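You operate a simulated robot arm through the tools that you are given. There is no shell and no other tool.

You run a simulated robot arm. Do the job below in one go: nothing can be reset, and whatever is moved stays where it is left.

Task
Sponge the smudges off the fridge door and the freezer door.
Fine: wet the sponge in the bowl of suds first, put it back after. What is to be rubbed or washed off counts as gone when no trace of it is left.
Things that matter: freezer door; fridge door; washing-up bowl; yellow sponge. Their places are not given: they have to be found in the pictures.

Only the result counts: the job must be done as asked and must still hold three seconds after the hand-in. Knocking over, shifting, dropping, spilling or breaking anything else fails it.

Robot
A 6-joint arm with a two-finger parallel gripper, fixed in place. Base frame: the origin is at the foot of the arm, x ahead of it, y to its left, z up. Units: mm, degrees, N and s.
With the tool pointing down near the work surface it reaches from about 140 to 820 mm from the base axis. Its first joint turns from -166.0 to 166.0 degrees. Payload 3.91 kg.
The tool frame sits at the grasp point between the pads (the TCP): z along the fingers, y along the line on which they close. The tips reach 30 mm beyond it. Largest opening 110 mm; finger width 20, thickness 10; the body of the gripper, 48 by 112 mm, starts 55 mm behind the TCP.
Orientation is that of the tool frame in the base frame, as a unit quaternion [w, x, y, z]. With the fingers straight down and closing along the base's y, the tool's x points along the base's -x, its y along +y and its z along -z.

Tools
- The arm moves only by the tool step_arm. Its argument "commands" is a list that holds one entry, the list of rows, each a list of 7 numbers: the shift along the tool's x, y, z in m, then the turn, a rotation vector about the tool's x, y, z in degrees, then the closure, from 0 (fully open) to 1 (shut). In form: [[[tx, ty, tz, wx, wy, wz, gripper], ...]]. A call has 1 to 20 rows; each row shifts and turns the commanded pose from where the row before left it, along the tool's axes as they then stand. A row lasts 0.2 s, in which the tool goes at most 50 mm and 8.6 degrees; a call with a longer step from one row to the next is refused whole, and so is a gripper value outside its range. Where a pose cannot be reached the arm comes as near as it can. A force on the tool above 70 N (or 10 N above the force at the start of the call, whichever is more), or a blocked arm, ends the call early, and 0.2 s more pass. The fingers move at their own pace (about 108 mm/s each) and stop on an object; they squeeze with about 27 N. The grip force told is the motor's: it shows also when the fingers shut on nothing. Time passes only in rows, and 0.2 s behind the last, so rows that do not move let the fingers close. It gives the time, the measured TCP pose, the force on the tool (base axes), the opening and the grip force at its end, in the units of the frame above (readings bear some noise), with the torque about the TCP (base axes, N m) and any sound that the robot's microphone picked up, and new pictures: "pictures" is both (left out), scene, wrist or none.
- Cameras (640 x 400 px; columns grow to the right, rows downward): "scene" is fixed at [50.6, -500.1, 1094.8]; the picture's right is [0.52, -0.86, 0.00], its down [-0.19, -0.11, -0.98] and it looks along [0.84, 0.51, -0.22] (base axes); focal length 214 px, centre (320, 200). "wrist" rides on the gripper at [77, 7, -114] in the tool frame; the picture's right is [-0.09, 1.00, 0.00], its down [-0.80, -0.07, -0.59] and it looks along [-0.59, -0.05, 0.80] (tool axes); focal length 270 px, centre (320, 200).
- lift_body(by): slides the trunk up (or, below 0, down) by that many mm; the arm rides with it, the base frame stays. It gives what a move gives, with no picture.
- locate(camera, pixels): for up to 12 pixels [column, row] of the newest picture of that camera ("zoom" is the newest enlarged one), the place [x, y, z] in the base frame of the surface seen there, good to about 2 mm. It takes no simulated time.
- close_up(camera, box): a new picture of the part [left, top, right, bottom] of that camera's present view, enlarged. It takes no simulated time.
- finish_job(): hands the job in; it is judged then, once.

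Open the gripper and draw the arm clear of the work before you hand the job in, unless the task says otherwise.

The tools are called after "Call:" as name(argument=value, ...) on one line, values as JSON. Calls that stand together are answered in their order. step_arm: Moves the arm, as the interface text tells. Its arguments: {"type":"object","properties":{"commands":{"type":"array","items":{"type":"array","items":{"type":"array","items":{"type":"number"}}}},"pictures":{"type":"string","enum":["both","scene","wrist","none"]}},"required":["commands"]} The other tools are called the same way: lift_body (by) slides the trunk up or down; locate (camera, pixels) gives the place of the surface under pixels of a picture; close_up (camera, box) takes an enlarged picture of a part of a camera's view; finish_job () hands the job in.

At the start:

```text
clock: 0.0
position: [355.6, -255.7, 1269.0]
ee_rot: [0.0, 0.0, 1.0, 0.0]
contact_force: [0.5, -0.2, -0.4]
moment: [0.01, 0.04, 0.02]
grip_width: 109.9
grip_force: 0.0
trunk travel left (down, up): [-425.0, 115.0]
```

scene: 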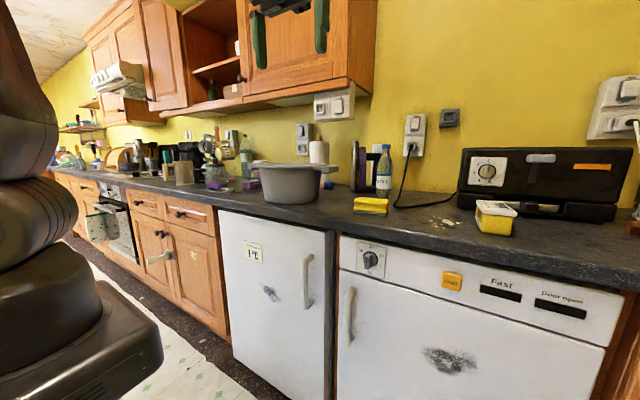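
wrist: 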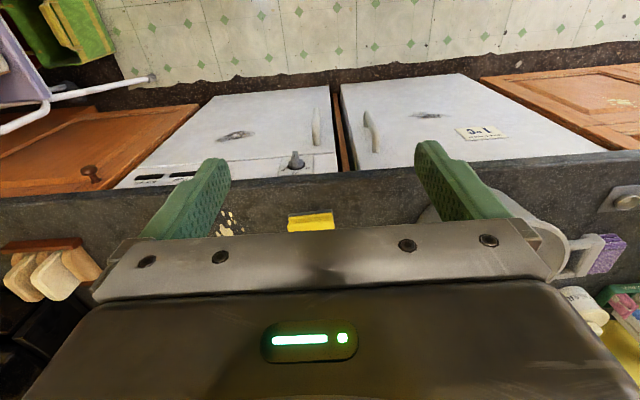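

The scene picture shows two white doors with smudges at about (270,293) and (450,361), a grey bowl near (290,182), a yellow block at (371,205) and another yellow/white item at (495,217). I'll look at these closer and locate them.

Call:
close_up(camera="scene", box=[220, 120, 420, 245])

Call:
locate(camera="scene", pixels=[[270, 293], [450, 361], [371, 205], [290, 182], [495, 217], [308, 280], [350, 318], [230, 300], [320, 350], [400, 330], [550, 380], [370, 260]])

Call:
close_up(camera="scene", box=[210, 210, 350, 400])

Call:
close_up(camera="scene", box=[330, 230, 630, 400])

```text
3.20 times, centred on (320, 182) of scene
```

zoom: 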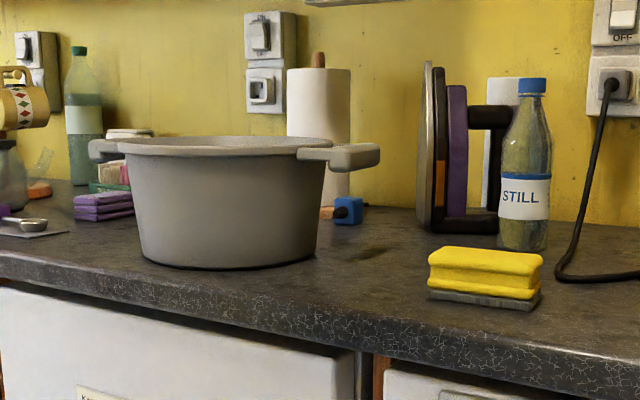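

```text
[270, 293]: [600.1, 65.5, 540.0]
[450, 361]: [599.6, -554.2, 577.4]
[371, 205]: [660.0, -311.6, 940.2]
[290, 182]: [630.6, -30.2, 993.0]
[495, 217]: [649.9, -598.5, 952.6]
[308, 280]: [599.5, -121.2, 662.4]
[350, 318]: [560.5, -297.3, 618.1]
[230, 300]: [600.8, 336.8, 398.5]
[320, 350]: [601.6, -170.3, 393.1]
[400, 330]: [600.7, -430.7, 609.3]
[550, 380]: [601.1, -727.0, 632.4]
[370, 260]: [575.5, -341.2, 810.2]
```

```text
2.11 times, centred on (280, 305) of scene
```

zoom: 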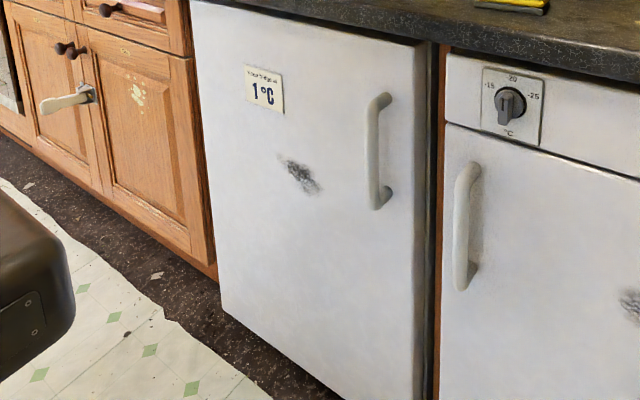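

```text
2.13 times, centred on (480, 315) of scene
```

zoom: 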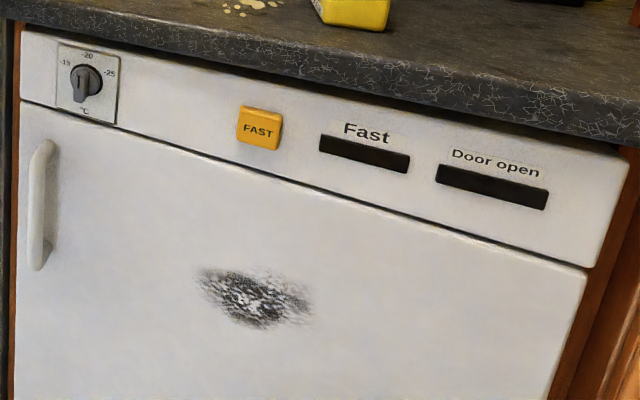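

The door faces lie at x≈600 with smudges near (600,65,540) and (600,-554,577); now I'll zoom on the sponge and its surroundings and on the bowl in both cameras.

Call:
close_up(camera="scene", box=[340, 180, 420, 230])

Call:
close_up(camera="wrist", box=[200, 60, 640, 335])

Call:
close_up(camera="scene", box=[430, 180, 640, 311])

```text
8.00 times, centred on (380, 205) of scene
```

zoom: 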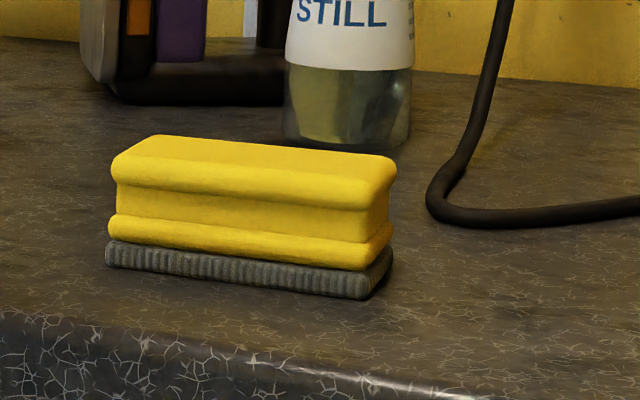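

```text
1.45 times, centred on (420, 198) of wrist
```

zoom: 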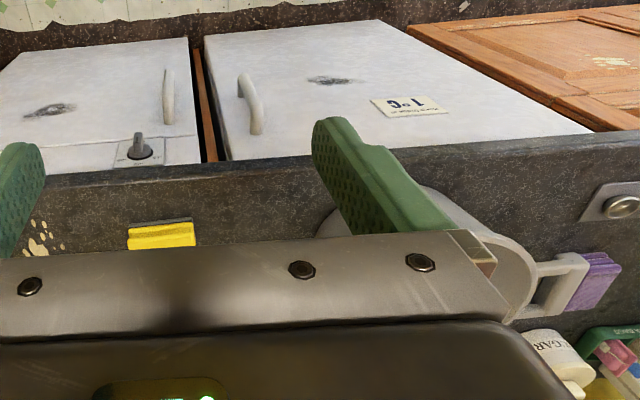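

```text
3.05 times, centred on (535, 246) of scene
```

zoom: 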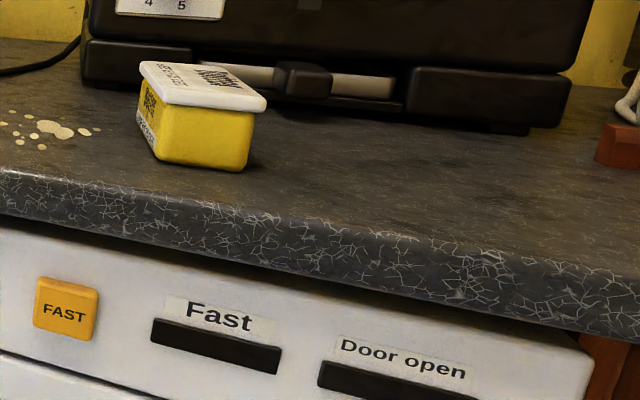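

The yellow sponge (grey scourer side down) lies at scene (371,205); I'll zoom on it again to measure its corners, plus the bowl rim.

Call:
close_up(camera="scene", box=[340, 180, 420, 230])

Call:
locate(camera="zoom", pixels=[[120, 160], [155, 140], [365, 195], [390, 165], [110, 262], [362, 294], [386, 265], [240, 160], [240, 275], [100, 262], [370, 298], [410, 200]])

Call:
locate(camera="scene", pixels=[[252, 168], [290, 163], [322, 167], [290, 170], [330, 170], [250, 165], [268, 200], [310, 204], [290, 205], [300, 166], [275, 166], [385, 195]])

```text
8.00 times, centred on (380, 205) of scene
```

zoom: 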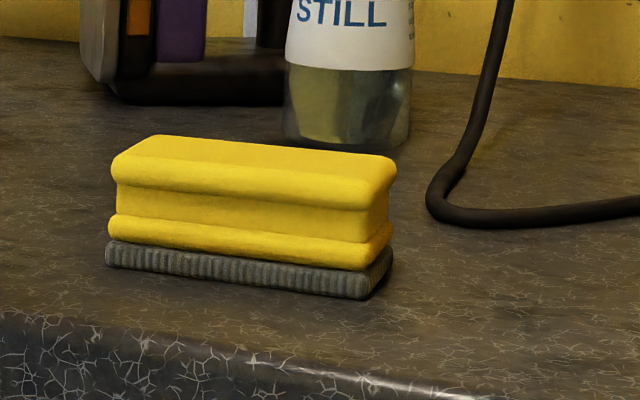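

```text
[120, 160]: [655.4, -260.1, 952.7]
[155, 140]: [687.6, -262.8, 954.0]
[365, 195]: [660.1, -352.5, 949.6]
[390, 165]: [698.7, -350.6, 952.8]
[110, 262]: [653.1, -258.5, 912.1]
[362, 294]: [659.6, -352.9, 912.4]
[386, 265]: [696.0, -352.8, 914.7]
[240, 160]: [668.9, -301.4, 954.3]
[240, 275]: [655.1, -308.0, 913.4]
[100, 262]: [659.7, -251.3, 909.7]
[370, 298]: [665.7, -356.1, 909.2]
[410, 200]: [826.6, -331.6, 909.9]
```

```text
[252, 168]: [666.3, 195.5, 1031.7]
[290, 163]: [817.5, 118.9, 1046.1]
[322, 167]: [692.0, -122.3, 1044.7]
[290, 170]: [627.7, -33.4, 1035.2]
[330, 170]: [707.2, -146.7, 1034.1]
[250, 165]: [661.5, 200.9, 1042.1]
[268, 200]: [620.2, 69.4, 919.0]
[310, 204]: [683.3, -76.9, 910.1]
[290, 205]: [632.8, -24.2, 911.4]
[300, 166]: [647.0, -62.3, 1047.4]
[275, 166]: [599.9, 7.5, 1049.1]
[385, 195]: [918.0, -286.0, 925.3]
```

Counter top is z≈910, sponge spans roughly x 653–698, y −258…−354, top z≈954; the bowl rim is z≈1048. Next I check the wall cabinet clearances and the other things near the bowl and sponge.

Call:
locate(camera="scene", pixels=[[244, 105], [346, 78], [370, 93], [165, 122], [300, 88], [290, 100], [320, 155], [383, 170], [357, 165], [412, 140], [250, 184], [240, 160]])

Call:
locate(camera="wrist", pixels=[[430, 115], [235, 135], [480, 132], [312, 222], [540, 235], [605, 255], [225, 228], [300, 185], [30, 280], [575, 300], [630, 200], [500, 180]])

```text
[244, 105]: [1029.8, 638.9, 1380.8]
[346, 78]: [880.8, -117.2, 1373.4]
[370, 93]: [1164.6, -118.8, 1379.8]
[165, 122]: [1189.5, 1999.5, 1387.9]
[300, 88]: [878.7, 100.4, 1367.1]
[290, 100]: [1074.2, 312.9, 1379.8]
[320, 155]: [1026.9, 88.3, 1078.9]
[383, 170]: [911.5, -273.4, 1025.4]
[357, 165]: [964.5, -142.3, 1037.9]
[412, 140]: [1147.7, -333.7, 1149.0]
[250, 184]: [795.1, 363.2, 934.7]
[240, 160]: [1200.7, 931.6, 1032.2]
```

```text
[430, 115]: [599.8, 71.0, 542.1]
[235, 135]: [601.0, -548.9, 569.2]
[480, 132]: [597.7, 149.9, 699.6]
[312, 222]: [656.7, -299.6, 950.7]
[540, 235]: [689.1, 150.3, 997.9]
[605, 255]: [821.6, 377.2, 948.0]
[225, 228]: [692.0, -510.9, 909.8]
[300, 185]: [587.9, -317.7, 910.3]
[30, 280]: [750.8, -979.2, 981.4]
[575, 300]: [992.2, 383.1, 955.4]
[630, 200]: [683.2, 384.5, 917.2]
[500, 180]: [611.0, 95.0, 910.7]
```

Wall cabinets start at x≈880, z≈1367, so there's clear space over the counter. I move the hand over towards the bowl (to about x 560, y 30) to look inside it.

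Call:
step_arm(commands=[[[-0.0255, 0.0357, 0, 0, 0, 0, 0], [-0.0255, 0.0357, 0, 0, 0, 0, 0], [-0.0255, 0.0357, 0, 0, 0, 0, 0], [-0.0255, 0.0357, 0, 0, 0, 0, 0], [-0.0255, 0.0357, 0, 0, 0, 0, 0], [-0.0255, 0.0357, 0, 0, 0, 0, 0], [-0.0255, 0.0357, 0, 0, 0, 0, 0], [-0.0255, 0.0357, 0, 0, 0, 0, 0]]], pictures="both")

```text
clock: 1.8
position: [560.9, 31.7, 1263.7]
ee_rot: [0.001, 0.0, 1.0, 0.001]
contact_force: [-1.0, 0.0, 0.0]
moment: [-0.03, 0.0, -0.03]
grip_width: 110.1
grip_force: 0.1
trunk travel left (down, up): [-425.0, 115.0]
```

scene: 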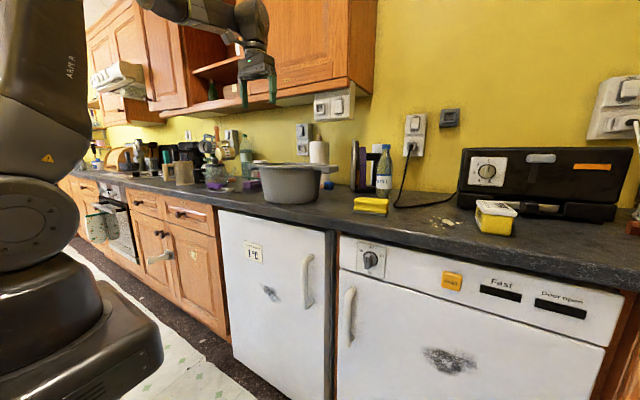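
wrist: 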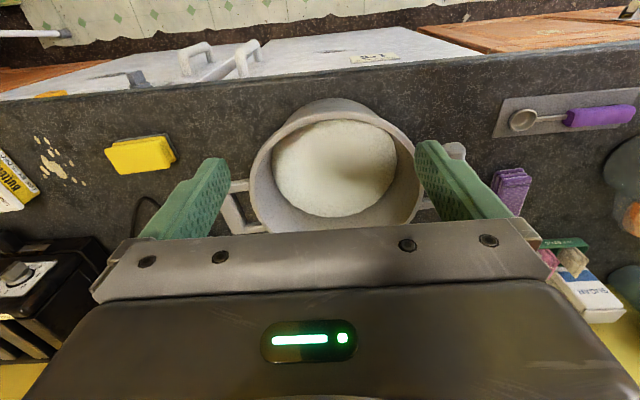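

The bowl at wrist (335,170) holds white suds. I measure the rim, suds surface and the sponge corners from this view.

Call:
locate(camera="wrist", pixels=[[330, 165], [340, 105], [255, 165], [415, 165], [300, 190], [365, 150], [276, 180], [393, 180], [328, 215], [330, 123]])

Call:
close_up(camera="wrist", box=[80, 110, 200, 185])

Call:
locate(camera="zoom", pixels=[[130, 220], [210, 345], [160, 290], [480, 270], [430, 165], [460, 220], [300, 260], [510, 230], [470, 140], [440, 120], [320, 180], [340, 300]])

```text
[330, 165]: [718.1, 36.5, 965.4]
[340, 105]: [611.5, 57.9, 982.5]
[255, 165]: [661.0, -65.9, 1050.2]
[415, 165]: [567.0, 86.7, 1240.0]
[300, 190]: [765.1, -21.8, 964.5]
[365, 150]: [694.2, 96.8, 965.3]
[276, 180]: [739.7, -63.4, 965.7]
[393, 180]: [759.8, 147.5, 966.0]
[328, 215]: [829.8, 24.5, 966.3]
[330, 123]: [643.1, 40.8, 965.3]
```

```text
5.33 times, centred on (140, 148) of wrist
```

zoom: 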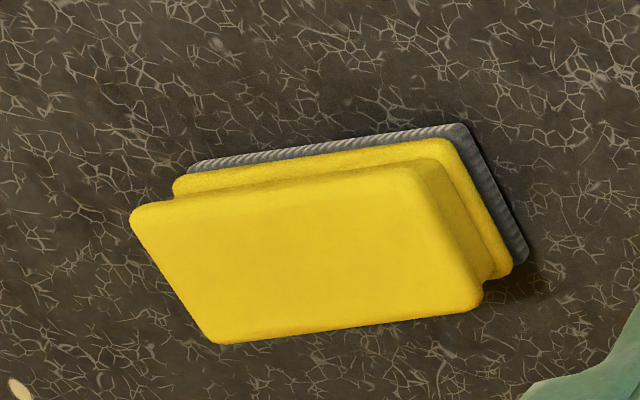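

```text
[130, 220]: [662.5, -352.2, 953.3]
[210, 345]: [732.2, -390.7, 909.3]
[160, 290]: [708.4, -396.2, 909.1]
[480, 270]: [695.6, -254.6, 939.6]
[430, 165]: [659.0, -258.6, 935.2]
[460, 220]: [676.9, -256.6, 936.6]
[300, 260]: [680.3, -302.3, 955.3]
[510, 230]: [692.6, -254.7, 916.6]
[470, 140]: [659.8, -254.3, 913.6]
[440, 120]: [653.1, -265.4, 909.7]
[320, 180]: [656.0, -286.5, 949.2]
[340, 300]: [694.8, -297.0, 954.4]
```

Suds surface is z≈965, bowl interior centred about (736,42). I'll get the sponge's back edge more exactly.

Call:
locate(camera="zoom", pixels=[[218, 335], [472, 300], [410, 178], [145, 213], [290, 328], [400, 312], [280, 190], [440, 240], [180, 280], [515, 262], [462, 127], [190, 168]])

Call:
close_up(camera="wrist", box=[200, 80, 480, 255])

Call:
locate(camera="zoom", pixels=[[320, 42], [250, 60], [130, 150], [115, 230], [180, 330], [400, 60], [480, 150], [500, 230], [470, 330], [320, 345], [320, 200], [300, 95]])

```text
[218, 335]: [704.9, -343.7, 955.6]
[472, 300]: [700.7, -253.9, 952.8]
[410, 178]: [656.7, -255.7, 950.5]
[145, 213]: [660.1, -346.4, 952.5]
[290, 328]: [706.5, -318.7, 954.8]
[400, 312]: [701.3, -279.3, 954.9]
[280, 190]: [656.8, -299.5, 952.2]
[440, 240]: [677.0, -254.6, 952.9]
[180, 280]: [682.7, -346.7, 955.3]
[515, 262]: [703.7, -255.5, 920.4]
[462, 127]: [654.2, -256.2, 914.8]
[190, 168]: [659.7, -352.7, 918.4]
```

```text
2.29 times, centred on (340, 168) of wrist
```

zoom: 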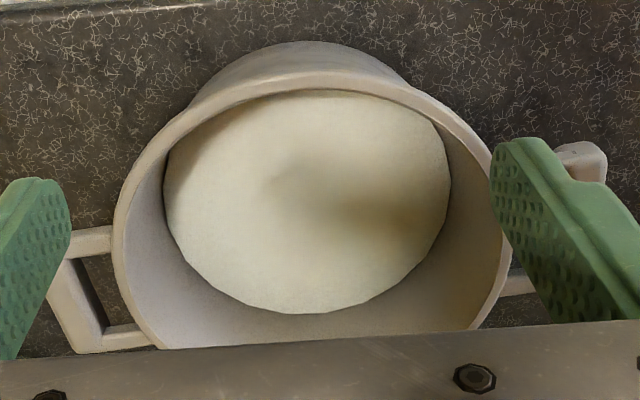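

```text
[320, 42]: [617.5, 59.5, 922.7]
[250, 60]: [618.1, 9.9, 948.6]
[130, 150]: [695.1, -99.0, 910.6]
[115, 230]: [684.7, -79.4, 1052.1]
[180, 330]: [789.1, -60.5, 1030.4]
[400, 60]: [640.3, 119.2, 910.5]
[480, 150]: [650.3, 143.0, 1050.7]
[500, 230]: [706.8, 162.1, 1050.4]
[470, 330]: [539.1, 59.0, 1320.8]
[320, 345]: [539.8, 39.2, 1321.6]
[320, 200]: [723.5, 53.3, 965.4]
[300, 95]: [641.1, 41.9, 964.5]
```

Sponge centre is about (680.5,−303), yaw ≈ +2.7°, and the bowl's centre about (721,42). Now I measure the extents of both smudges and the protruding fittings on the doors.

Call:
close_up(camera="scene", box=[400, 330, 500, 393])

Call:
locate(camera="zoom", pixels=[[130, 110], [520, 220], [330, 100], [330, 300], [200, 200], [480, 290], [440, 130], [150, 200], [250, 270], [420, 300], [540, 260], [120, 140]])

Call:
close_up(camera="scene", box=[240, 265, 304, 305])

Call:
locate(camera="zoom", pixels=[[200, 180], [400, 380], [200, 300], [420, 300], [300, 200], [350, 390], [240, 230], [380, 330], [300, 280], [180, 210], [430, 370], [250, 200]])

Call:
locate(camera="scene", pixels=[[452, 281], [371, 259], [500, 293], [350, 290], [308, 258], [307, 305], [350, 345], [450, 300], [330, 225], [450, 262], [450, 250], [254, 252]])

```text
6.35 times, centred on (450, 362) of scene
```

zoom: 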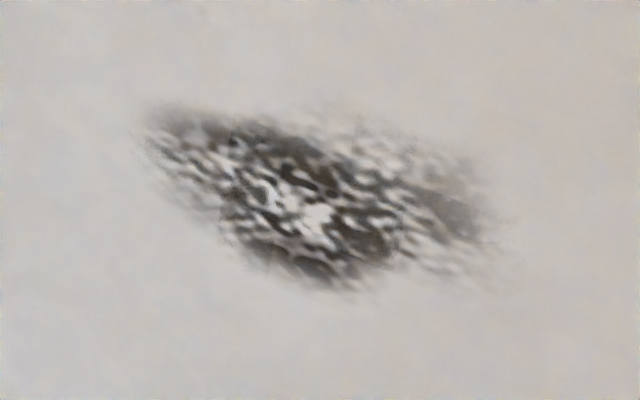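

```text
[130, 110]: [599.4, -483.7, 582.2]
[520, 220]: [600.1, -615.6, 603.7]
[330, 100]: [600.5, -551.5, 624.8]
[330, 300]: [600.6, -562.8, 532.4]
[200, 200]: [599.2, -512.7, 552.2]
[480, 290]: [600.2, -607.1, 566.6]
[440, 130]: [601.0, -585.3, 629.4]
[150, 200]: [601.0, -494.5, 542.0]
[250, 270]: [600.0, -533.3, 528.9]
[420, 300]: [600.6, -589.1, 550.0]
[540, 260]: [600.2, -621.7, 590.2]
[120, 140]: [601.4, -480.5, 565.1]
```

```text
10.00 times, centred on (272, 285) of scene
```

zoom: 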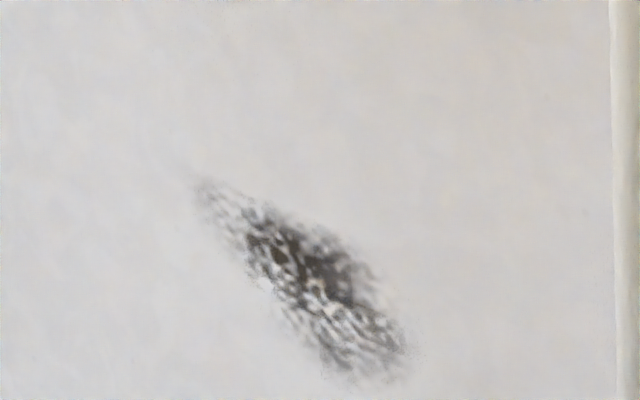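

```text
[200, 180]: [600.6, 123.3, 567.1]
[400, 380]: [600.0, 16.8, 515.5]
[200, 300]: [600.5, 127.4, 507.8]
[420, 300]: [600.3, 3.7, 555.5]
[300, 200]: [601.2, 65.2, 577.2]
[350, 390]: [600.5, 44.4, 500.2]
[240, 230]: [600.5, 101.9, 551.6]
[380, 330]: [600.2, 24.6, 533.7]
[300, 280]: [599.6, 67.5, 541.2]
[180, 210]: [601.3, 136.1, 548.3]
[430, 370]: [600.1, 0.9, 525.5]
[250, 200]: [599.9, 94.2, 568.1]
```

```text
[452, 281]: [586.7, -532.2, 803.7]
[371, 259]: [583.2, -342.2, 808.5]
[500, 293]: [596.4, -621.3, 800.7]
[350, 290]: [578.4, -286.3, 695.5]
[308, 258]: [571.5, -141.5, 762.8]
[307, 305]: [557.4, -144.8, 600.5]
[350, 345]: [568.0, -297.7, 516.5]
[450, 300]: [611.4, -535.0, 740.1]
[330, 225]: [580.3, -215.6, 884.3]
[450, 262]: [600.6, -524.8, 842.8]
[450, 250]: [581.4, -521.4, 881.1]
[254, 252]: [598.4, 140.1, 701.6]
```

Freezer smudge spans y −480…−620, z 528…630; fridge smudge y 5…130, z 500…578; handles and the FAST button are well away. Now I turn the hand about 87° about its axis so the fingers close across the sponge's short side.

Call:
step_arm(commands=[[[0, 0, 0, 0, 0, 7.94, 0], [0, 0, 0, 0, 0, 7.94, 0], [0, 0, 0, 0, 0, 7.94, 0], [0, 0, 0, 0, 0, 7.94, 0], [0, 0, 0, 0, 0, 7.94, 0], [0, 0, 0, 0, 0, 7.94, 0], [0, 0, 0, 0, 0, 7.94, 0], [0, 0, 0, 0, 0, 7.94, 0], [0, 0, 0, 0, 0, 7.94, 0], [0, 0, 0, 0, 0, 7.94, 0], [0, 0, 0, 0, 0, 7.94, 0]]], pictures="both")

```text
clock: 4.2
position: [560.1, 29.3, 1268.9]
ee_rot: [0.0, 0.691, 0.723, 0.0]
contact_force: [-0.2, 0.3, 0.2]
moment: [0.03, -0.01, 0.0]
grip_width: 110.1
grip_force: 0.0
trunk travel left (down, up): [-425.0, 115.0]
```

scene: 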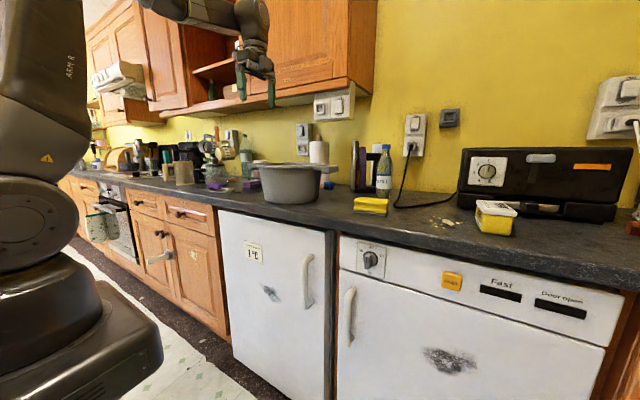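
wrist: 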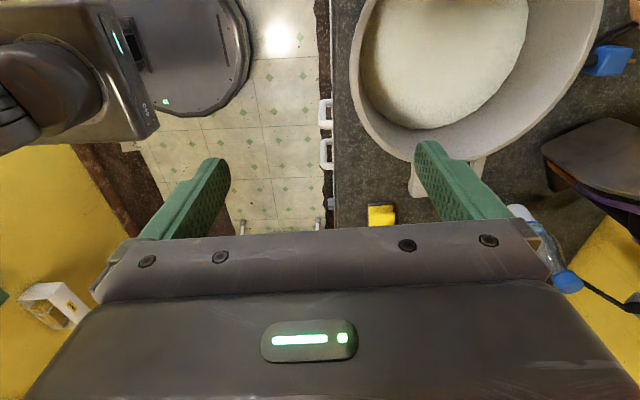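

The tool's y now points along the sponge's short side (measured quaternion [0,0.691,0.723,0]). I go to above the sponge at about (680,−303), z≈1119.

Call:
step_arm(commands=[[[-0.03758, 0.01173, 0.01667, 0, 0, 0, 0], [-0.03758, 0.01173, 0.01667, 0, 0, 0, 0], [-0.03758, 0.01173, 0.01667, 0, 0, 0, 0], [-0.03758, 0.01173, 0.01667, 0, 0, 0, 0], [-0.03758, 0.01173, 0.01667, 0, 0, 0, 0], [-0.03758, 0.01173, 0.01667, 0, 0, 0, 0], [-0.03758, 0.01173, 0.01667, 0, 0, 0, 0], [-0.03758, 0.01173, 0.01667, 0, 0, 0, 0], [-0.03758, 0.01173, 0.01667, 0, 0, 0, 0], [0, 0, 0, 0, 0, 0, 0]]], pictures="both")

```text
clock: 6.4
position: [682.1, -306.2, 1116.6]
ee_rot: [0.0, 0.691, 0.723, 0.0]
contact_force: [0.1, -0.5, 0.3]
moment: [0.0, -0.01, 0.0]
grip_width: 109.7
grip_force: 0.1
trunk travel left (down, up): [-425.0, 115.0]
```

scene: 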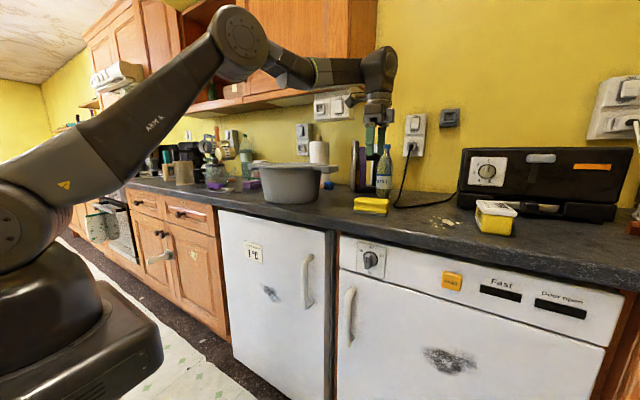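
wrist: 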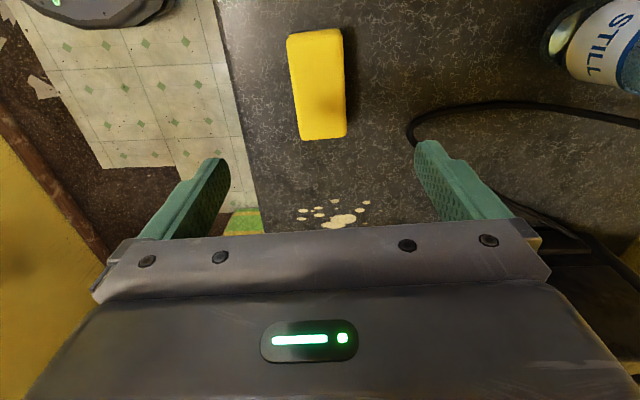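

The sponge appears at wrist (318,84), between the fingers' line. I refine its corners from this near-overhead view.

Call:
close_up(camera="wrist", box=[240, 15, 400, 115])

Call:
close_up(camera="wrist", box=[240, 20, 416, 150])

Call:
locate(camera="wrist", pixels=[[292, 40], [338, 34], [299, 135], [344, 132], [290, 85], [344, 85], [318, 33], [322, 137], [318, 84], [289, 60], [295, 110], [346, 110]])

```text
4.00 times, centred on (320, 65) of wrist
```

zoom: 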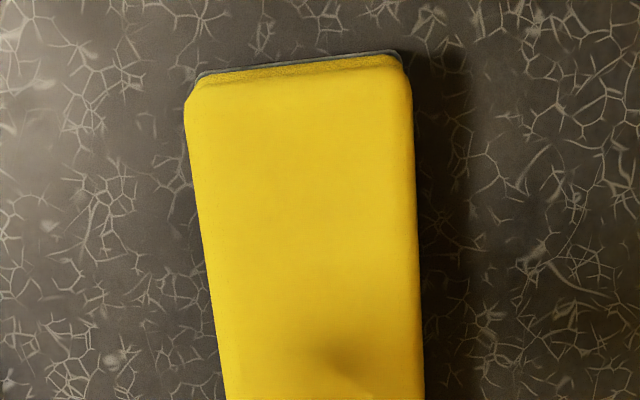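

```text
3.08 times, centred on (328, 85) of wrist
```

zoom: 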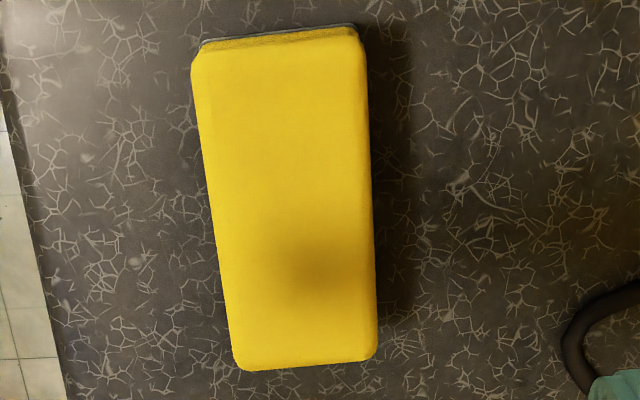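

```text
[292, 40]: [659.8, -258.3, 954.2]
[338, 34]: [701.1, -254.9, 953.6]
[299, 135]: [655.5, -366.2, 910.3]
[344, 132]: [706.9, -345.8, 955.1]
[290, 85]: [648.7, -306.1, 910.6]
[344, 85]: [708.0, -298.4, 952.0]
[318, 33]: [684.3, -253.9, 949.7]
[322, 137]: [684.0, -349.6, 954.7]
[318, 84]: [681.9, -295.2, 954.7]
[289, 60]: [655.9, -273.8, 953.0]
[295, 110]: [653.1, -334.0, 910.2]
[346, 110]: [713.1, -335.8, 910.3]
```

Sponge centre confirmed at ≈(681.5,−303), so the hand is aligned. I descend most of the way first.

Call:
step_arm(commands=[[[0, 0, 0.03, 0, 0, 0, 0], [0, 0, 0.03, 0, 0, 0, 0], [0, 0, 0.03, 0, 0, 0, 0], [0, 0, 0.03, 0, 0, 0, 0], [0, 0, 0, 0, 0, 0, 0], [0, 0, 0, 0, 0, 0, 0]]], pictures="wrist")

Call:
locate(camera="wrist", pixels=[[320, 100], [190, 190], [455, 190]])

```text
clock: 7.8
position: [678.9, -304.8, 997.3]
ee_rot: [0.0, 0.691, 0.723, 0.0]
contact_force: [0.0, -0.2, -0.5]
moment: [0.01, 0.0, 0.0]
grip_width: 109.9
grip_force: 0.0
trunk travel left (down, up): [-425.0, 115.0]
```

wrist: 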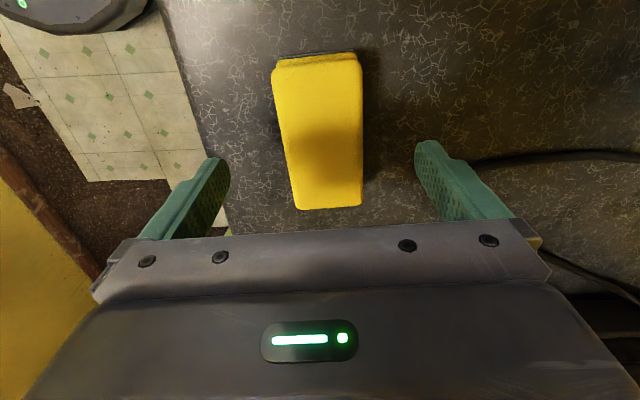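

```text
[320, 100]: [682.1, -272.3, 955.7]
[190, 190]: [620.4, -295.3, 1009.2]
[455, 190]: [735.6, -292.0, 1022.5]
```

The hand is centred within a few mm; I nudge 2 mm, lower to TCP z≈952 and close on the sponge.

Call:
step_arm(commands=[[[0, 0.002, 0.016, 0, 0, 0, 0], [0, 0, 0.016, 0, 0, 0, 0], [0, 0, 0.015, 0, 0, 0, 0], [0, 0, 0, 0, 0, 0, 0], [0, 0, 0, 0, 0, 0, 1], [0, 0, 0, 0, 0, 0, 1], [0, 0, 0, 0, 0, 0, 1], [0, 0, 0, 0, 0, 0, 1], [0, 0, 0, 0, 0, 0, 1]]], pictures="both")

```text
clock: 9.8
position: [684.3, -305.5, 953.2]
ee_rot: [0.0, 0.691, 0.723, 0.001]
contact_force: [0.0, -0.5, 0.4]
moment: [-0.03, -0.01, 0.0]
grip_width: 51.1
grip_force: 26.7
trunk travel left (down, up): [-425.0, 115.0]
```

scene: 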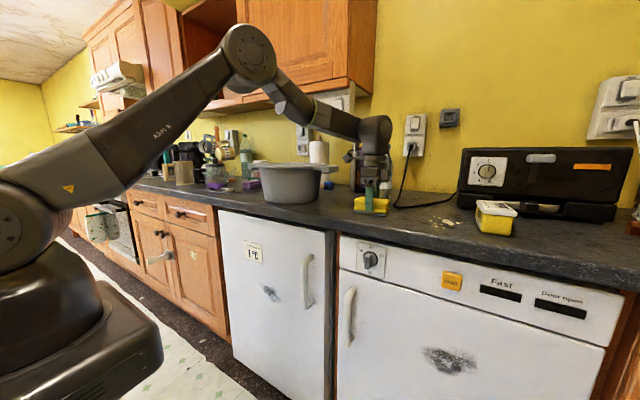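
wrist: 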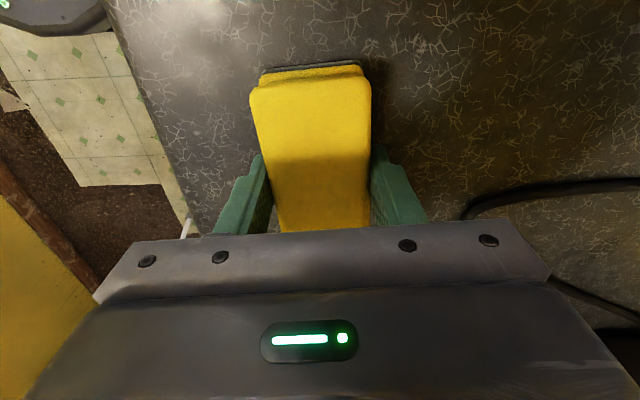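

The gripper holds the sponge (51 mm opening, 26.7 N). I lift it straight up by 190 mm.

Call:
step_arm(commands=[[[0, 0, -0.02, 0, 0, 0, 1], [0, 0, -0.034, 0, 0, 0, 1], [0, 0, -0.034, 0, 0, 0, 1], [0, 0, -0.034, 0, 0, 0, 1], [0, 0, -0.034, 0, 0, 0, 1], [0, 0, -0.034, 0, 0, 0, 1], [0, 0, 0, 0, 0, 0, 1]]], pictures="both")

```text
clock: 11.4
position: [683.8, -304.5, 1140.6]
ee_rot: [0.0, 0.69, 0.723, -0.001]
contact_force: [-0.9, -0.3, 0.3]
moment: [-0.03, 0.02, 0.04]
grip_width: 51.1
grip_force: 27.2
trunk travel left (down, up): [-425.0, 115.0]
```

scene: 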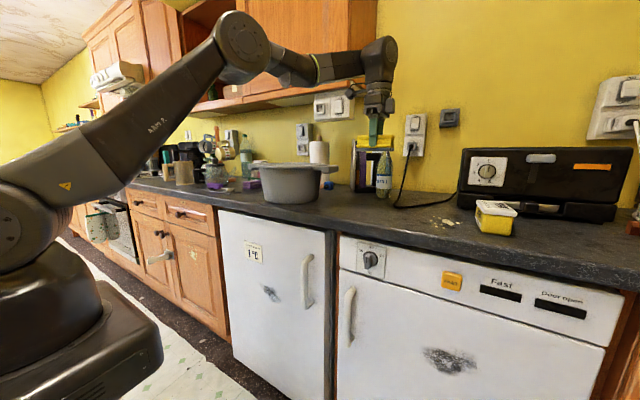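
wrist: 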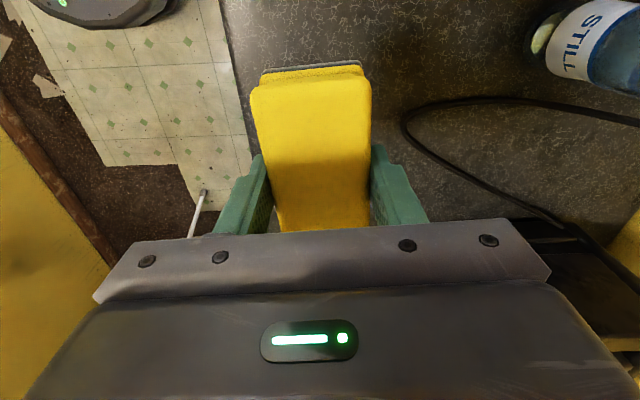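

The sponge is held level and clear. I carry it over the bowl centre at about (721,42) at this height.

Call:
step_arm(commands=[[[0.04286, 0.00678, 0, 0, 0, 0, 1], [0.04286, 0.00678, 0, 0, 0, 0, 1], [0.04286, 0.00678, 0, 0, 0, 0, 1], [0.04286, 0.00678, 0, 0, 0, 0, 1], [0.04286, 0.00678, 0, 0, 0, 0, 1], [0.04286, 0.00678, 0, 0, 0, 0, 1], [0.04286, 0.00678, 0, 0, 0, 0, 1], [0.04286, 0.00678, 0, 0, 0, 0, 1], [0, 0, 0, 0, 0, 0, 1]]], pictures="both")

```text
clock: 13.4
position: [722.6, 43.0, 1144.9]
ee_rot: [-0.001, 0.691, 0.723, 0.0]
contact_force: [0.6, -0.5, -0.1]
moment: [-0.02, 0.0, 0.01]
grip_width: 51.3
grip_force: 27.0
trunk travel left (down, up): [-425.0, 115.0]
```

scene: 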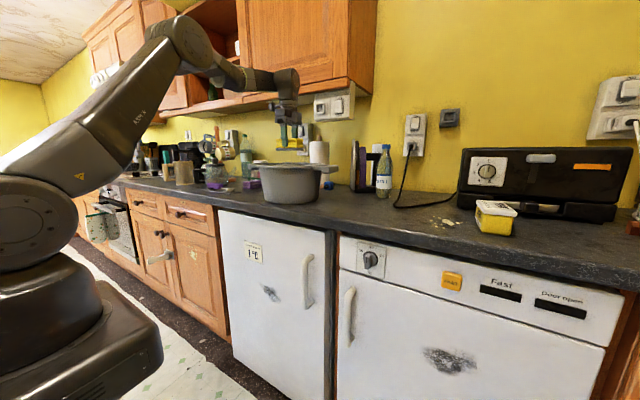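
wrist: 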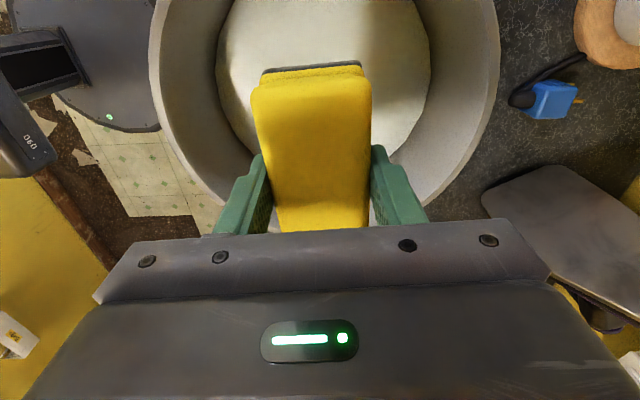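

The sponge hangs over the suds. I verify the bowl rim and suds extents in this view before dipping.

Call:
locate(camera="wrist", pixels=[[158, 60], [492, 60], [219, 60], [430, 60], [245, 40], [405, 40], [320, 40], [240, 130], [400, 140], [490, 120], [160, 100]])

```text
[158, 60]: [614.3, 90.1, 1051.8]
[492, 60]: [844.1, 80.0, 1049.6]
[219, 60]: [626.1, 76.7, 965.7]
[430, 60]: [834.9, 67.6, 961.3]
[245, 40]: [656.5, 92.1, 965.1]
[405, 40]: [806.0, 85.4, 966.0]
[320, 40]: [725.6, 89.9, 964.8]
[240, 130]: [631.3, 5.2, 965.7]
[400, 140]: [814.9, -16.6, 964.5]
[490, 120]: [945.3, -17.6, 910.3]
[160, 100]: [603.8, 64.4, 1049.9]
```

The bowl is centred near (729,42) with lots of room round the sponge and hand. I lower it so the sponge goes about 30 mm into the suds, hold, and look.

Call:
step_arm(commands=[[[0, 0.002, 0.03, 0, 0, 0, 1], [0, 0.002, 0.03, 0, 0, 0, 1], [0, 0, 0.03, 0, 0, 0, 1], [0, 0, 0.03, 0, 0, 0, 1], [0, 0, 0.011, 0, 0, 0, 1], [0, 0, 0.011, 0, 0, 0, 1], [0, 0, 0.011, 0, 0, 0, 1], [0, 0, 0.011, 0, 0, 0, 1], [0, 0, 0, 0, 0, 0, 1], [0, 0, 0, 0, 0, 0, 1], [0, 0, 0, 0, 0, 0, 1]]], pictures="both")

```text
clock: 15.8
position: [724.4, 40.2, 976.9]
ee_rot: [0.0, 0.69, 0.724, 0.0]
contact_force: [0.0, -0.3, -0.8]
moment: [0.02, -0.01, 0.02]
grip_width: 51.2
grip_force: 27.1
trunk travel left (down, up): [-425.0, 115.0]
```

scene: 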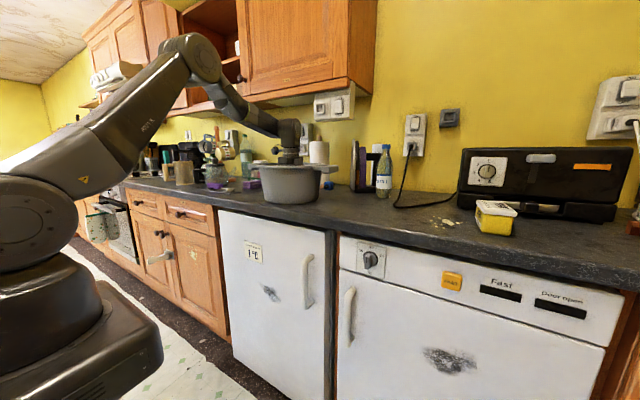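
wrist: 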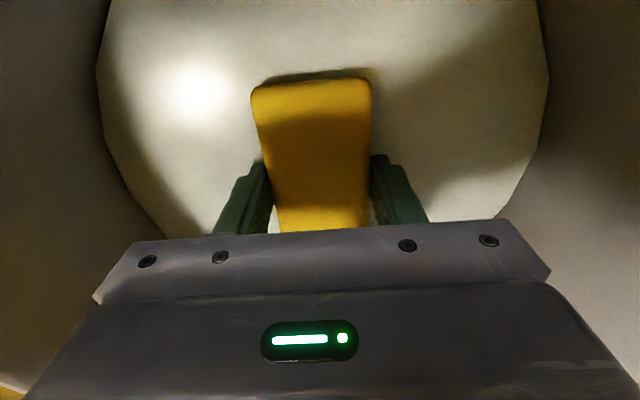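

The sponge now sits in the suds (no contact force). I lift it out slowly, straight up, and check the arm's joints' positions.

Call:
step_arm(commands=[[[0, 0, -0.008, 0, 0, 0, 1], [0, 0, -0.01, 0, 0, 0, 1], [0, 0, -0.012, 0, 0, 0, 1], [0, 0, -0.014, 0, 0, 0, 1], [0, 0, -0.02, 0, 0, 0, 1], [0, 0, -0.02, 0, 0, 0, 1], [0, 0, -0.02, 0, 0, 0, 1], [0, 0, -0.02, 0, 0, 0, 1], [0, 0, -0.02, 0, 0, 0, 1], [0, 0, -0.02, 0, 0, 0, 1], [0, 0, 0, 0, 0, 0, 1], [0, 0, 0, 0, 0, 0, 1], [0, 0, 0, 0, 0, 0, 1]]], pictures="both")

Call:
locate(camera="scene", pixels=[[35, 225], [185, 50], [80, 177], [250, 75], [285, 85], [50, 340], [35, 290]])

```text
clock: 18.6
position: [724.0, 42.9, 1140.1]
ee_rot: [0.0, 0.691, 0.723, 0.0]
contact_force: [-0.3, -0.3, -1.1]
moment: [0.0, 0.0, 0.02]
grip_width: 51.0
grip_force: 27.0
trunk travel left (down, up): [-425.0, 115.0]
```

scene: 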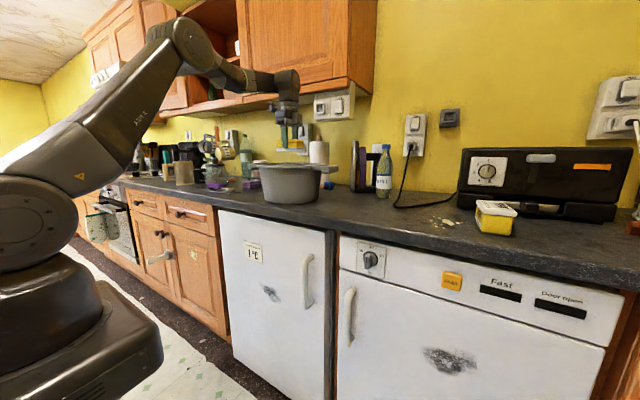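
wrist: 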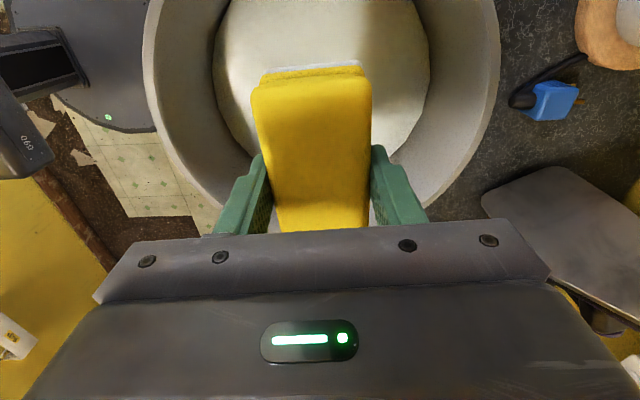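

```text
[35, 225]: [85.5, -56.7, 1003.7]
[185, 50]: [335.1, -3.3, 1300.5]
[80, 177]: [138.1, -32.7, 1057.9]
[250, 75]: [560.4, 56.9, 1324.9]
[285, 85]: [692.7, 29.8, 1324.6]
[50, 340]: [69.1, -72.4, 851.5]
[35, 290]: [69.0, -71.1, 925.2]
```

The sponge is wet (suds on its rim) and clear of the bowl. I square the yaw and draw back to x≈520, in front of the bowl.

Call:
step_arm(commands=[[[0, 0, 0, 0, 0, 2.7, 1], [0, -0.034, 0, 0, 0, 0, 1], [0, -0.034, 0, 0, 0, 0, 1], [0, -0.034, 0, 0, 0, 0, 1], [0, -0.034, 0, 0, 0, 0, 1], [0, -0.034, 0, 0, 0, 0, 1], [0, -0.034, 0, 0, 0, 0, 1], [0, 0, 0, 0, 0, 0, 1]]], pictures="scene")

```text
clock: 20.4
position: [519.0, 39.7, 1142.7]
ee_rot: [0.001, 0.708, 0.706, 0.0]
contact_force: [0.4, 0.8, 0.1]
moment: [0.02, 0.0, 0.01]
grip_width: 51.2
grip_force: 26.9
trunk travel left (down, up): [-425.0, 115.0]
```

scene: 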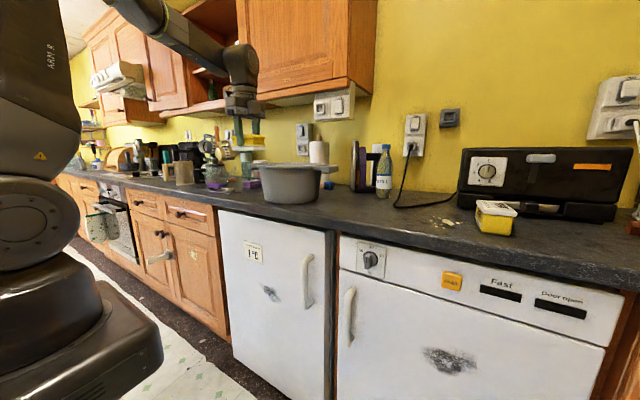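

The hand is free at (520,42,1142). I now pitch the tool about its x axis by −90° so that it points straight at the doors (+x), in eleven small turns.

Call:
step_arm(commands=[[[0, 0, 0, -8.18, 0, 0, 1], [0, 0, 0, -8.18, 0, 0, 1], [0, 0, 0, -8.18, 0, 0, 1], [0, 0, 0, -8.18, 0, 0, 1], [0, 0, 0, -8.18, 0, 0, 1], [0, 0, 0, -8.18, 0, 0, 1], [0, 0, 0, -8.18, 0, 0, 1], [0, 0, 0, -8.18, 0, 0, 1], [0, 0, 0, -8.18, 0, 0, 1], [0, 0, 0, -8.18, 0, 0, 1], [0, 0, 0, -8.2, 0, 0, 1], [0, 0, 0, 0, 0, 0, 1]]], pictures="both")

```text
clock: 23.0
position: [488.4, 6.2, 1325.9]
ee_rot: [0.444, 0.545, 0.552, 0.448]
contact_force: [1.0, -0.9, -0.4]
moment: [0.0, 0.0, -0.01]
grip_width: 51.3
grip_force: 27.1
out of reach, approached as far as the arm can: row 7, 8, 9, 10, 11
trunk travel left (down, up): [-425.0, 115.0]
```

scene: 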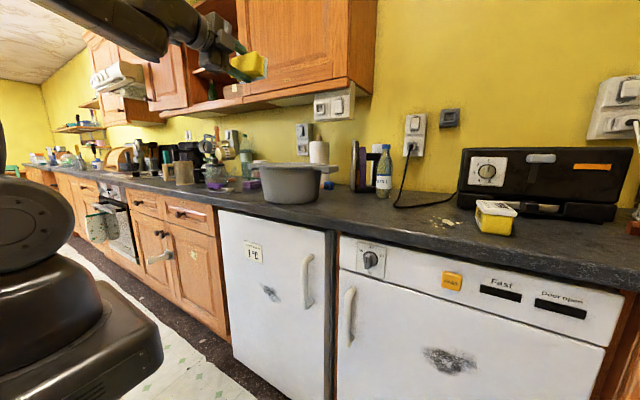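
wrist: 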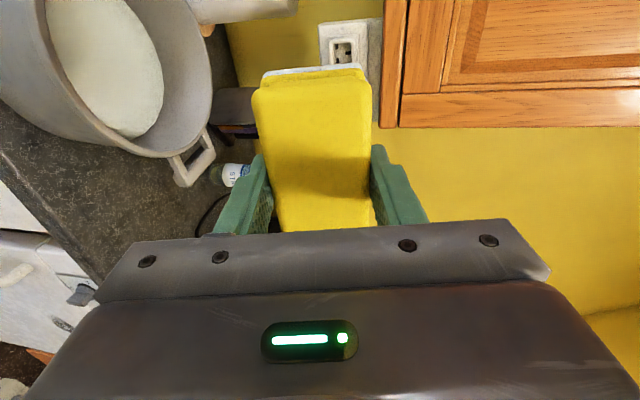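

The pictures and readings show the arm stopped about 12° short with the forearm in line with the hand (it came up to z 1326): the wrist can't bend through straight here. I turn back some steps and will approach with the base swung to the right instead, so the wrist bends sideways.

Call:
step_arm(commands=[[[0, 0, 0, 8.18, 0, 0, 1], [0, 0, 0, 8.18, 0, 0, 1], [0, 0, 0, 8.18, 0, 0, 1], [0, 0, 0, 8.18, 0, 0, 1], [0, 0, 0, 8.18, 0, 0, 1], [0, 0, 0, 0, 0, 0, 1]]], pictures="scene")

```text
clock: 24.4
position: [488.2, 6.3, 1324.3]
ee_rot: [0.444, 0.546, 0.551, 0.449]
contact_force: [0.0, -0.3, -0.8]
moment: [0.0, 0.02, -0.01]
grip_width: 51.2
grip_force: 26.9
out of reach, approached as far as the arm can: row 1, 2, 3, 4, 5
trunk travel left (down, up): [-425.0, 115.0]
```

scene: 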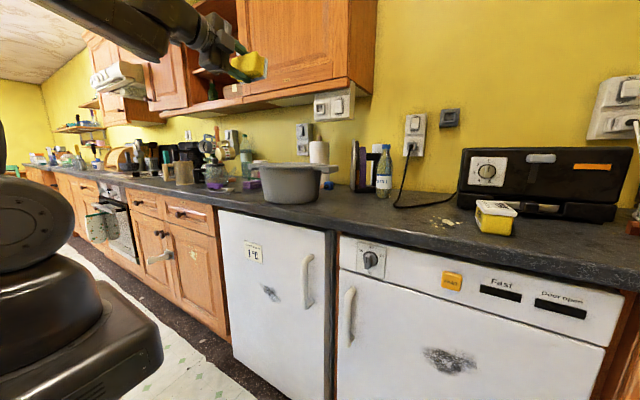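

The arm did not move from that pose, so it seems stuck near the straight-wrist posture. I test with a small shift backward along the tool to see how it responds.

Call:
step_arm(commands=[[[0, 0, -0.02, 0, 0, 0, 1], [0, 0, -0.02, 0, 0, 0, 1], [0, 0, 0, 0, 0, 0, 1]]], pictures="scene")

```text
clock: 25.2
position: [462.9, 0.8, 1316.1]
ee_rot: [0.437, 0.557, 0.558, 0.432]
contact_force: [0.1, 0.1, -0.7]
moment: [-0.03, 0.03, -0.01]
grip_width: 51.1
grip_force: 27.3
trunk travel left (down, up): [-425.0, 115.0]
```

scene: 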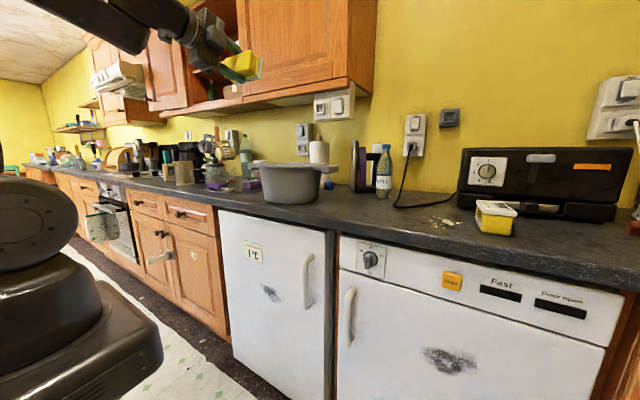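

It moves now without an out-of-reach note. I wait two rows to see where it settles.

Call:
step_arm(commands=[[[0, 0, 0, 0, 0, 0, 1], [0, 0, 0, 0, 0, 0, 1]]], pictures="none")

```text
clock: 25.8
position: [462.8, 2.5, 1315.7]
ee_rot: [0.436, 0.556, 0.56, 0.432]
contact_force: [-0.8, -0.2, -1.1]
moment: [-0.01, 0.02, 0.0]
grip_width: 51.2
grip_force: 27.3
trunk travel left (down, up): [-425.0, 115.0]
```

It settled at (463,2,1316). I try turning back 3 small steps about the tool's x.

Call:
step_arm(commands=[[[0, 0, 0, 6, 0, 0, 1], [0, 0, 0, 6, 0, 0, 1], [0, 0, 0, 6, 0, 0, 1], [0, 0, 0, 0, 0, 0, 1]]], pictures="none")

```text
clock: 26.8
position: [447.7, 4.4, 1336.1]
ee_rot: [0.354, 0.609, 0.613, 0.359]
contact_force: [-0.4, -0.1, -0.6]
moment: [0.0, 0.01, 0.0]
grip_width: 51.1
grip_force: 27.4
trunk travel left (down, up): [-425.0, 115.0]
```

The command resumes from the reached pose, and turning back works now (pitch −30°). I rotate the rest back to straight down.

Call:
step_arm(commands=[[[0, 0, 0, 7.54, 0, 0, 1], [0, 0, 0, 7.54, 0, 0, 1], [0, 0, 0, 7.54, 0, 0, 1], [0, 0, 0, 7.54, 0, 0, 1], [0, 0, 0, 7.54, 0, 0, 1], [0, 0, 0, 7.54, 0, 0, 1], [0, 0, 0, 7.54, 0, 0, 1], [0, 0, 0, 7.54, 0, 0, 1], [0, 0, 0, 0, 0, 0, 1]]], pictures="scene")

```text
clock: 28.8
position: [449.2, 6.8, 1332.4]
ee_rot: [-0.002, 0.704, 0.711, -0.001]
contact_force: [-0.3, 0.6, -1.0]
moment: [0.04, 0.01, -0.01]
grip_width: 51.0
grip_force: 26.7
trunk travel left (down, up): [-425.0, 115.0]
```

scene: 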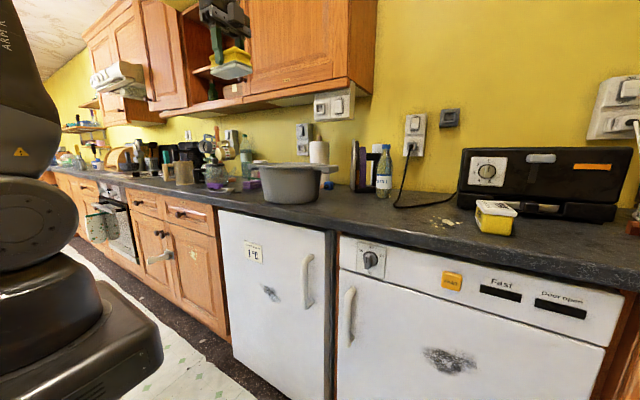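

The hand points straight down again with the sponge held, its underside white with suds. I swing to the right in front of the freezer, to about (430,−480,1200).

Call:
step_arm(commands=[[[-0.0405, -0.0016, 0.011, 0, 0, 0, 1], [-0.0405, -0.0016, 0.011, 0, 0, 0, 1], [-0.0405, -0.0016, 0.011, 0, 0, 0, 1], [-0.0405, -0.0016, 0.011, 0, 0, 0, 1], [-0.0405, -0.0016, 0.011, 0, 0, 0, 1], [-0.0405, -0.0016, 0.011, 0, 0, 0, 1], [-0.0405, -0.0016, 0.011, 0, 0, 0, 1], [-0.0405, -0.0016, 0.011, 0, 0, 0, 1], [-0.0405, -0.0016, 0.011, 0, 0, 0, 1], [-0.0405, -0.0016, 0.011, 0, 0, 0, 1], [-0.0405, -0.0016, 0.011, 0, 0, 0, 1], [-0.0405, -0.0016, 0.011, 0, 0, 0, 1], [0, 0, 0, 0, 0, 0, 1]]], pictures="scene")

```text
clock: 31.6
position: [438.4, -480.6, 1199.0]
ee_rot: [-0.001, 0.703, 0.711, -0.001]
contact_force: [0.3, 0.1, -0.1]
moment: [0.01, 0.0, 0.0]
grip_width: 51.2
grip_force: 26.9
trunk travel left (down, up): [-425.0, 115.0]
```

scene: 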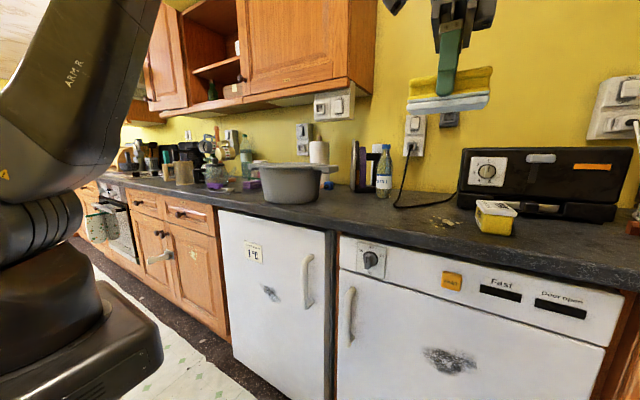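

The wet sponge is at scene (450,88). I now pitch the tool −90° about its x here, with the forearm swung right so the wrist bends sideways.

Call:
step_arm(commands=[[[0, 0, 0, 0, 0, 0.6, 1], [0, 0, 0, -8.18, 0, 0, 1], [0, 0, 0, -8.18, 0, 0, 1], [0, 0, 0, -8.18, 0, 0, 1], [0, 0, 0, -8.18, 0, 0, 1], [0, 0, 0, -8.18, 0, 0, 1], [0, 0, 0, -8.18, 0, 0, 1], [0, 0, 0, -8.18, 0, 0, 1], [0, 0, 0, -8.18, 0, 0, 1], [0, 0, 0, -8.18, 0, 0, 1], [0, 0, 0, -8.18, 0, 0, 1], [0, 0, 0, -8.2, 0, 0, 1], [0, 0, 0, 0, 0, 0, 1]]], pictures="both")

```text
clock: 34.4
position: [433.8, -482.6, 1201.6]
ee_rot: [0.5, 0.5, 0.5, 0.5]
contact_force: [0.3, 0.4, 0.3]
moment: [-0.01, 0.02, -0.01]
grip_width: 51.4
grip_force: 26.9
trunk travel left (down, up): [-425.0, 115.0]
```

scene: 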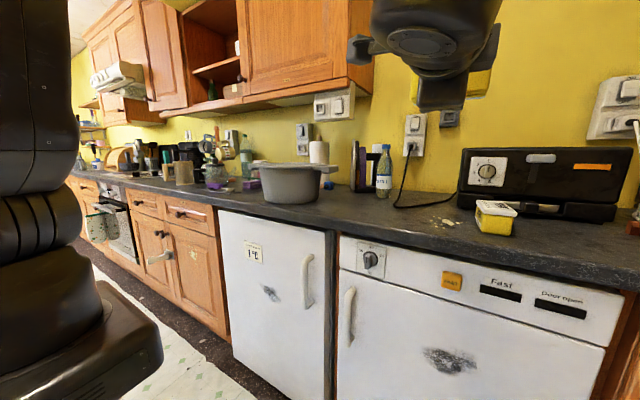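
wrist: 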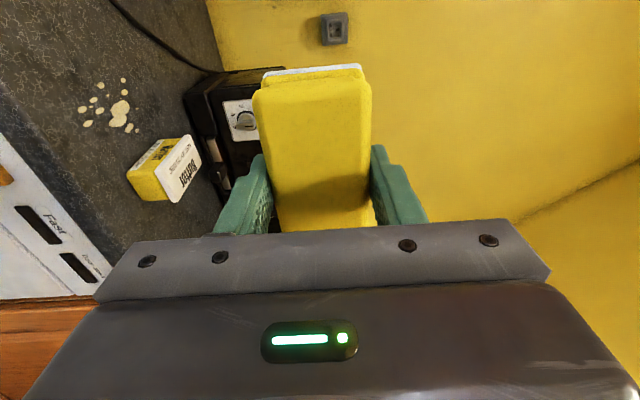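

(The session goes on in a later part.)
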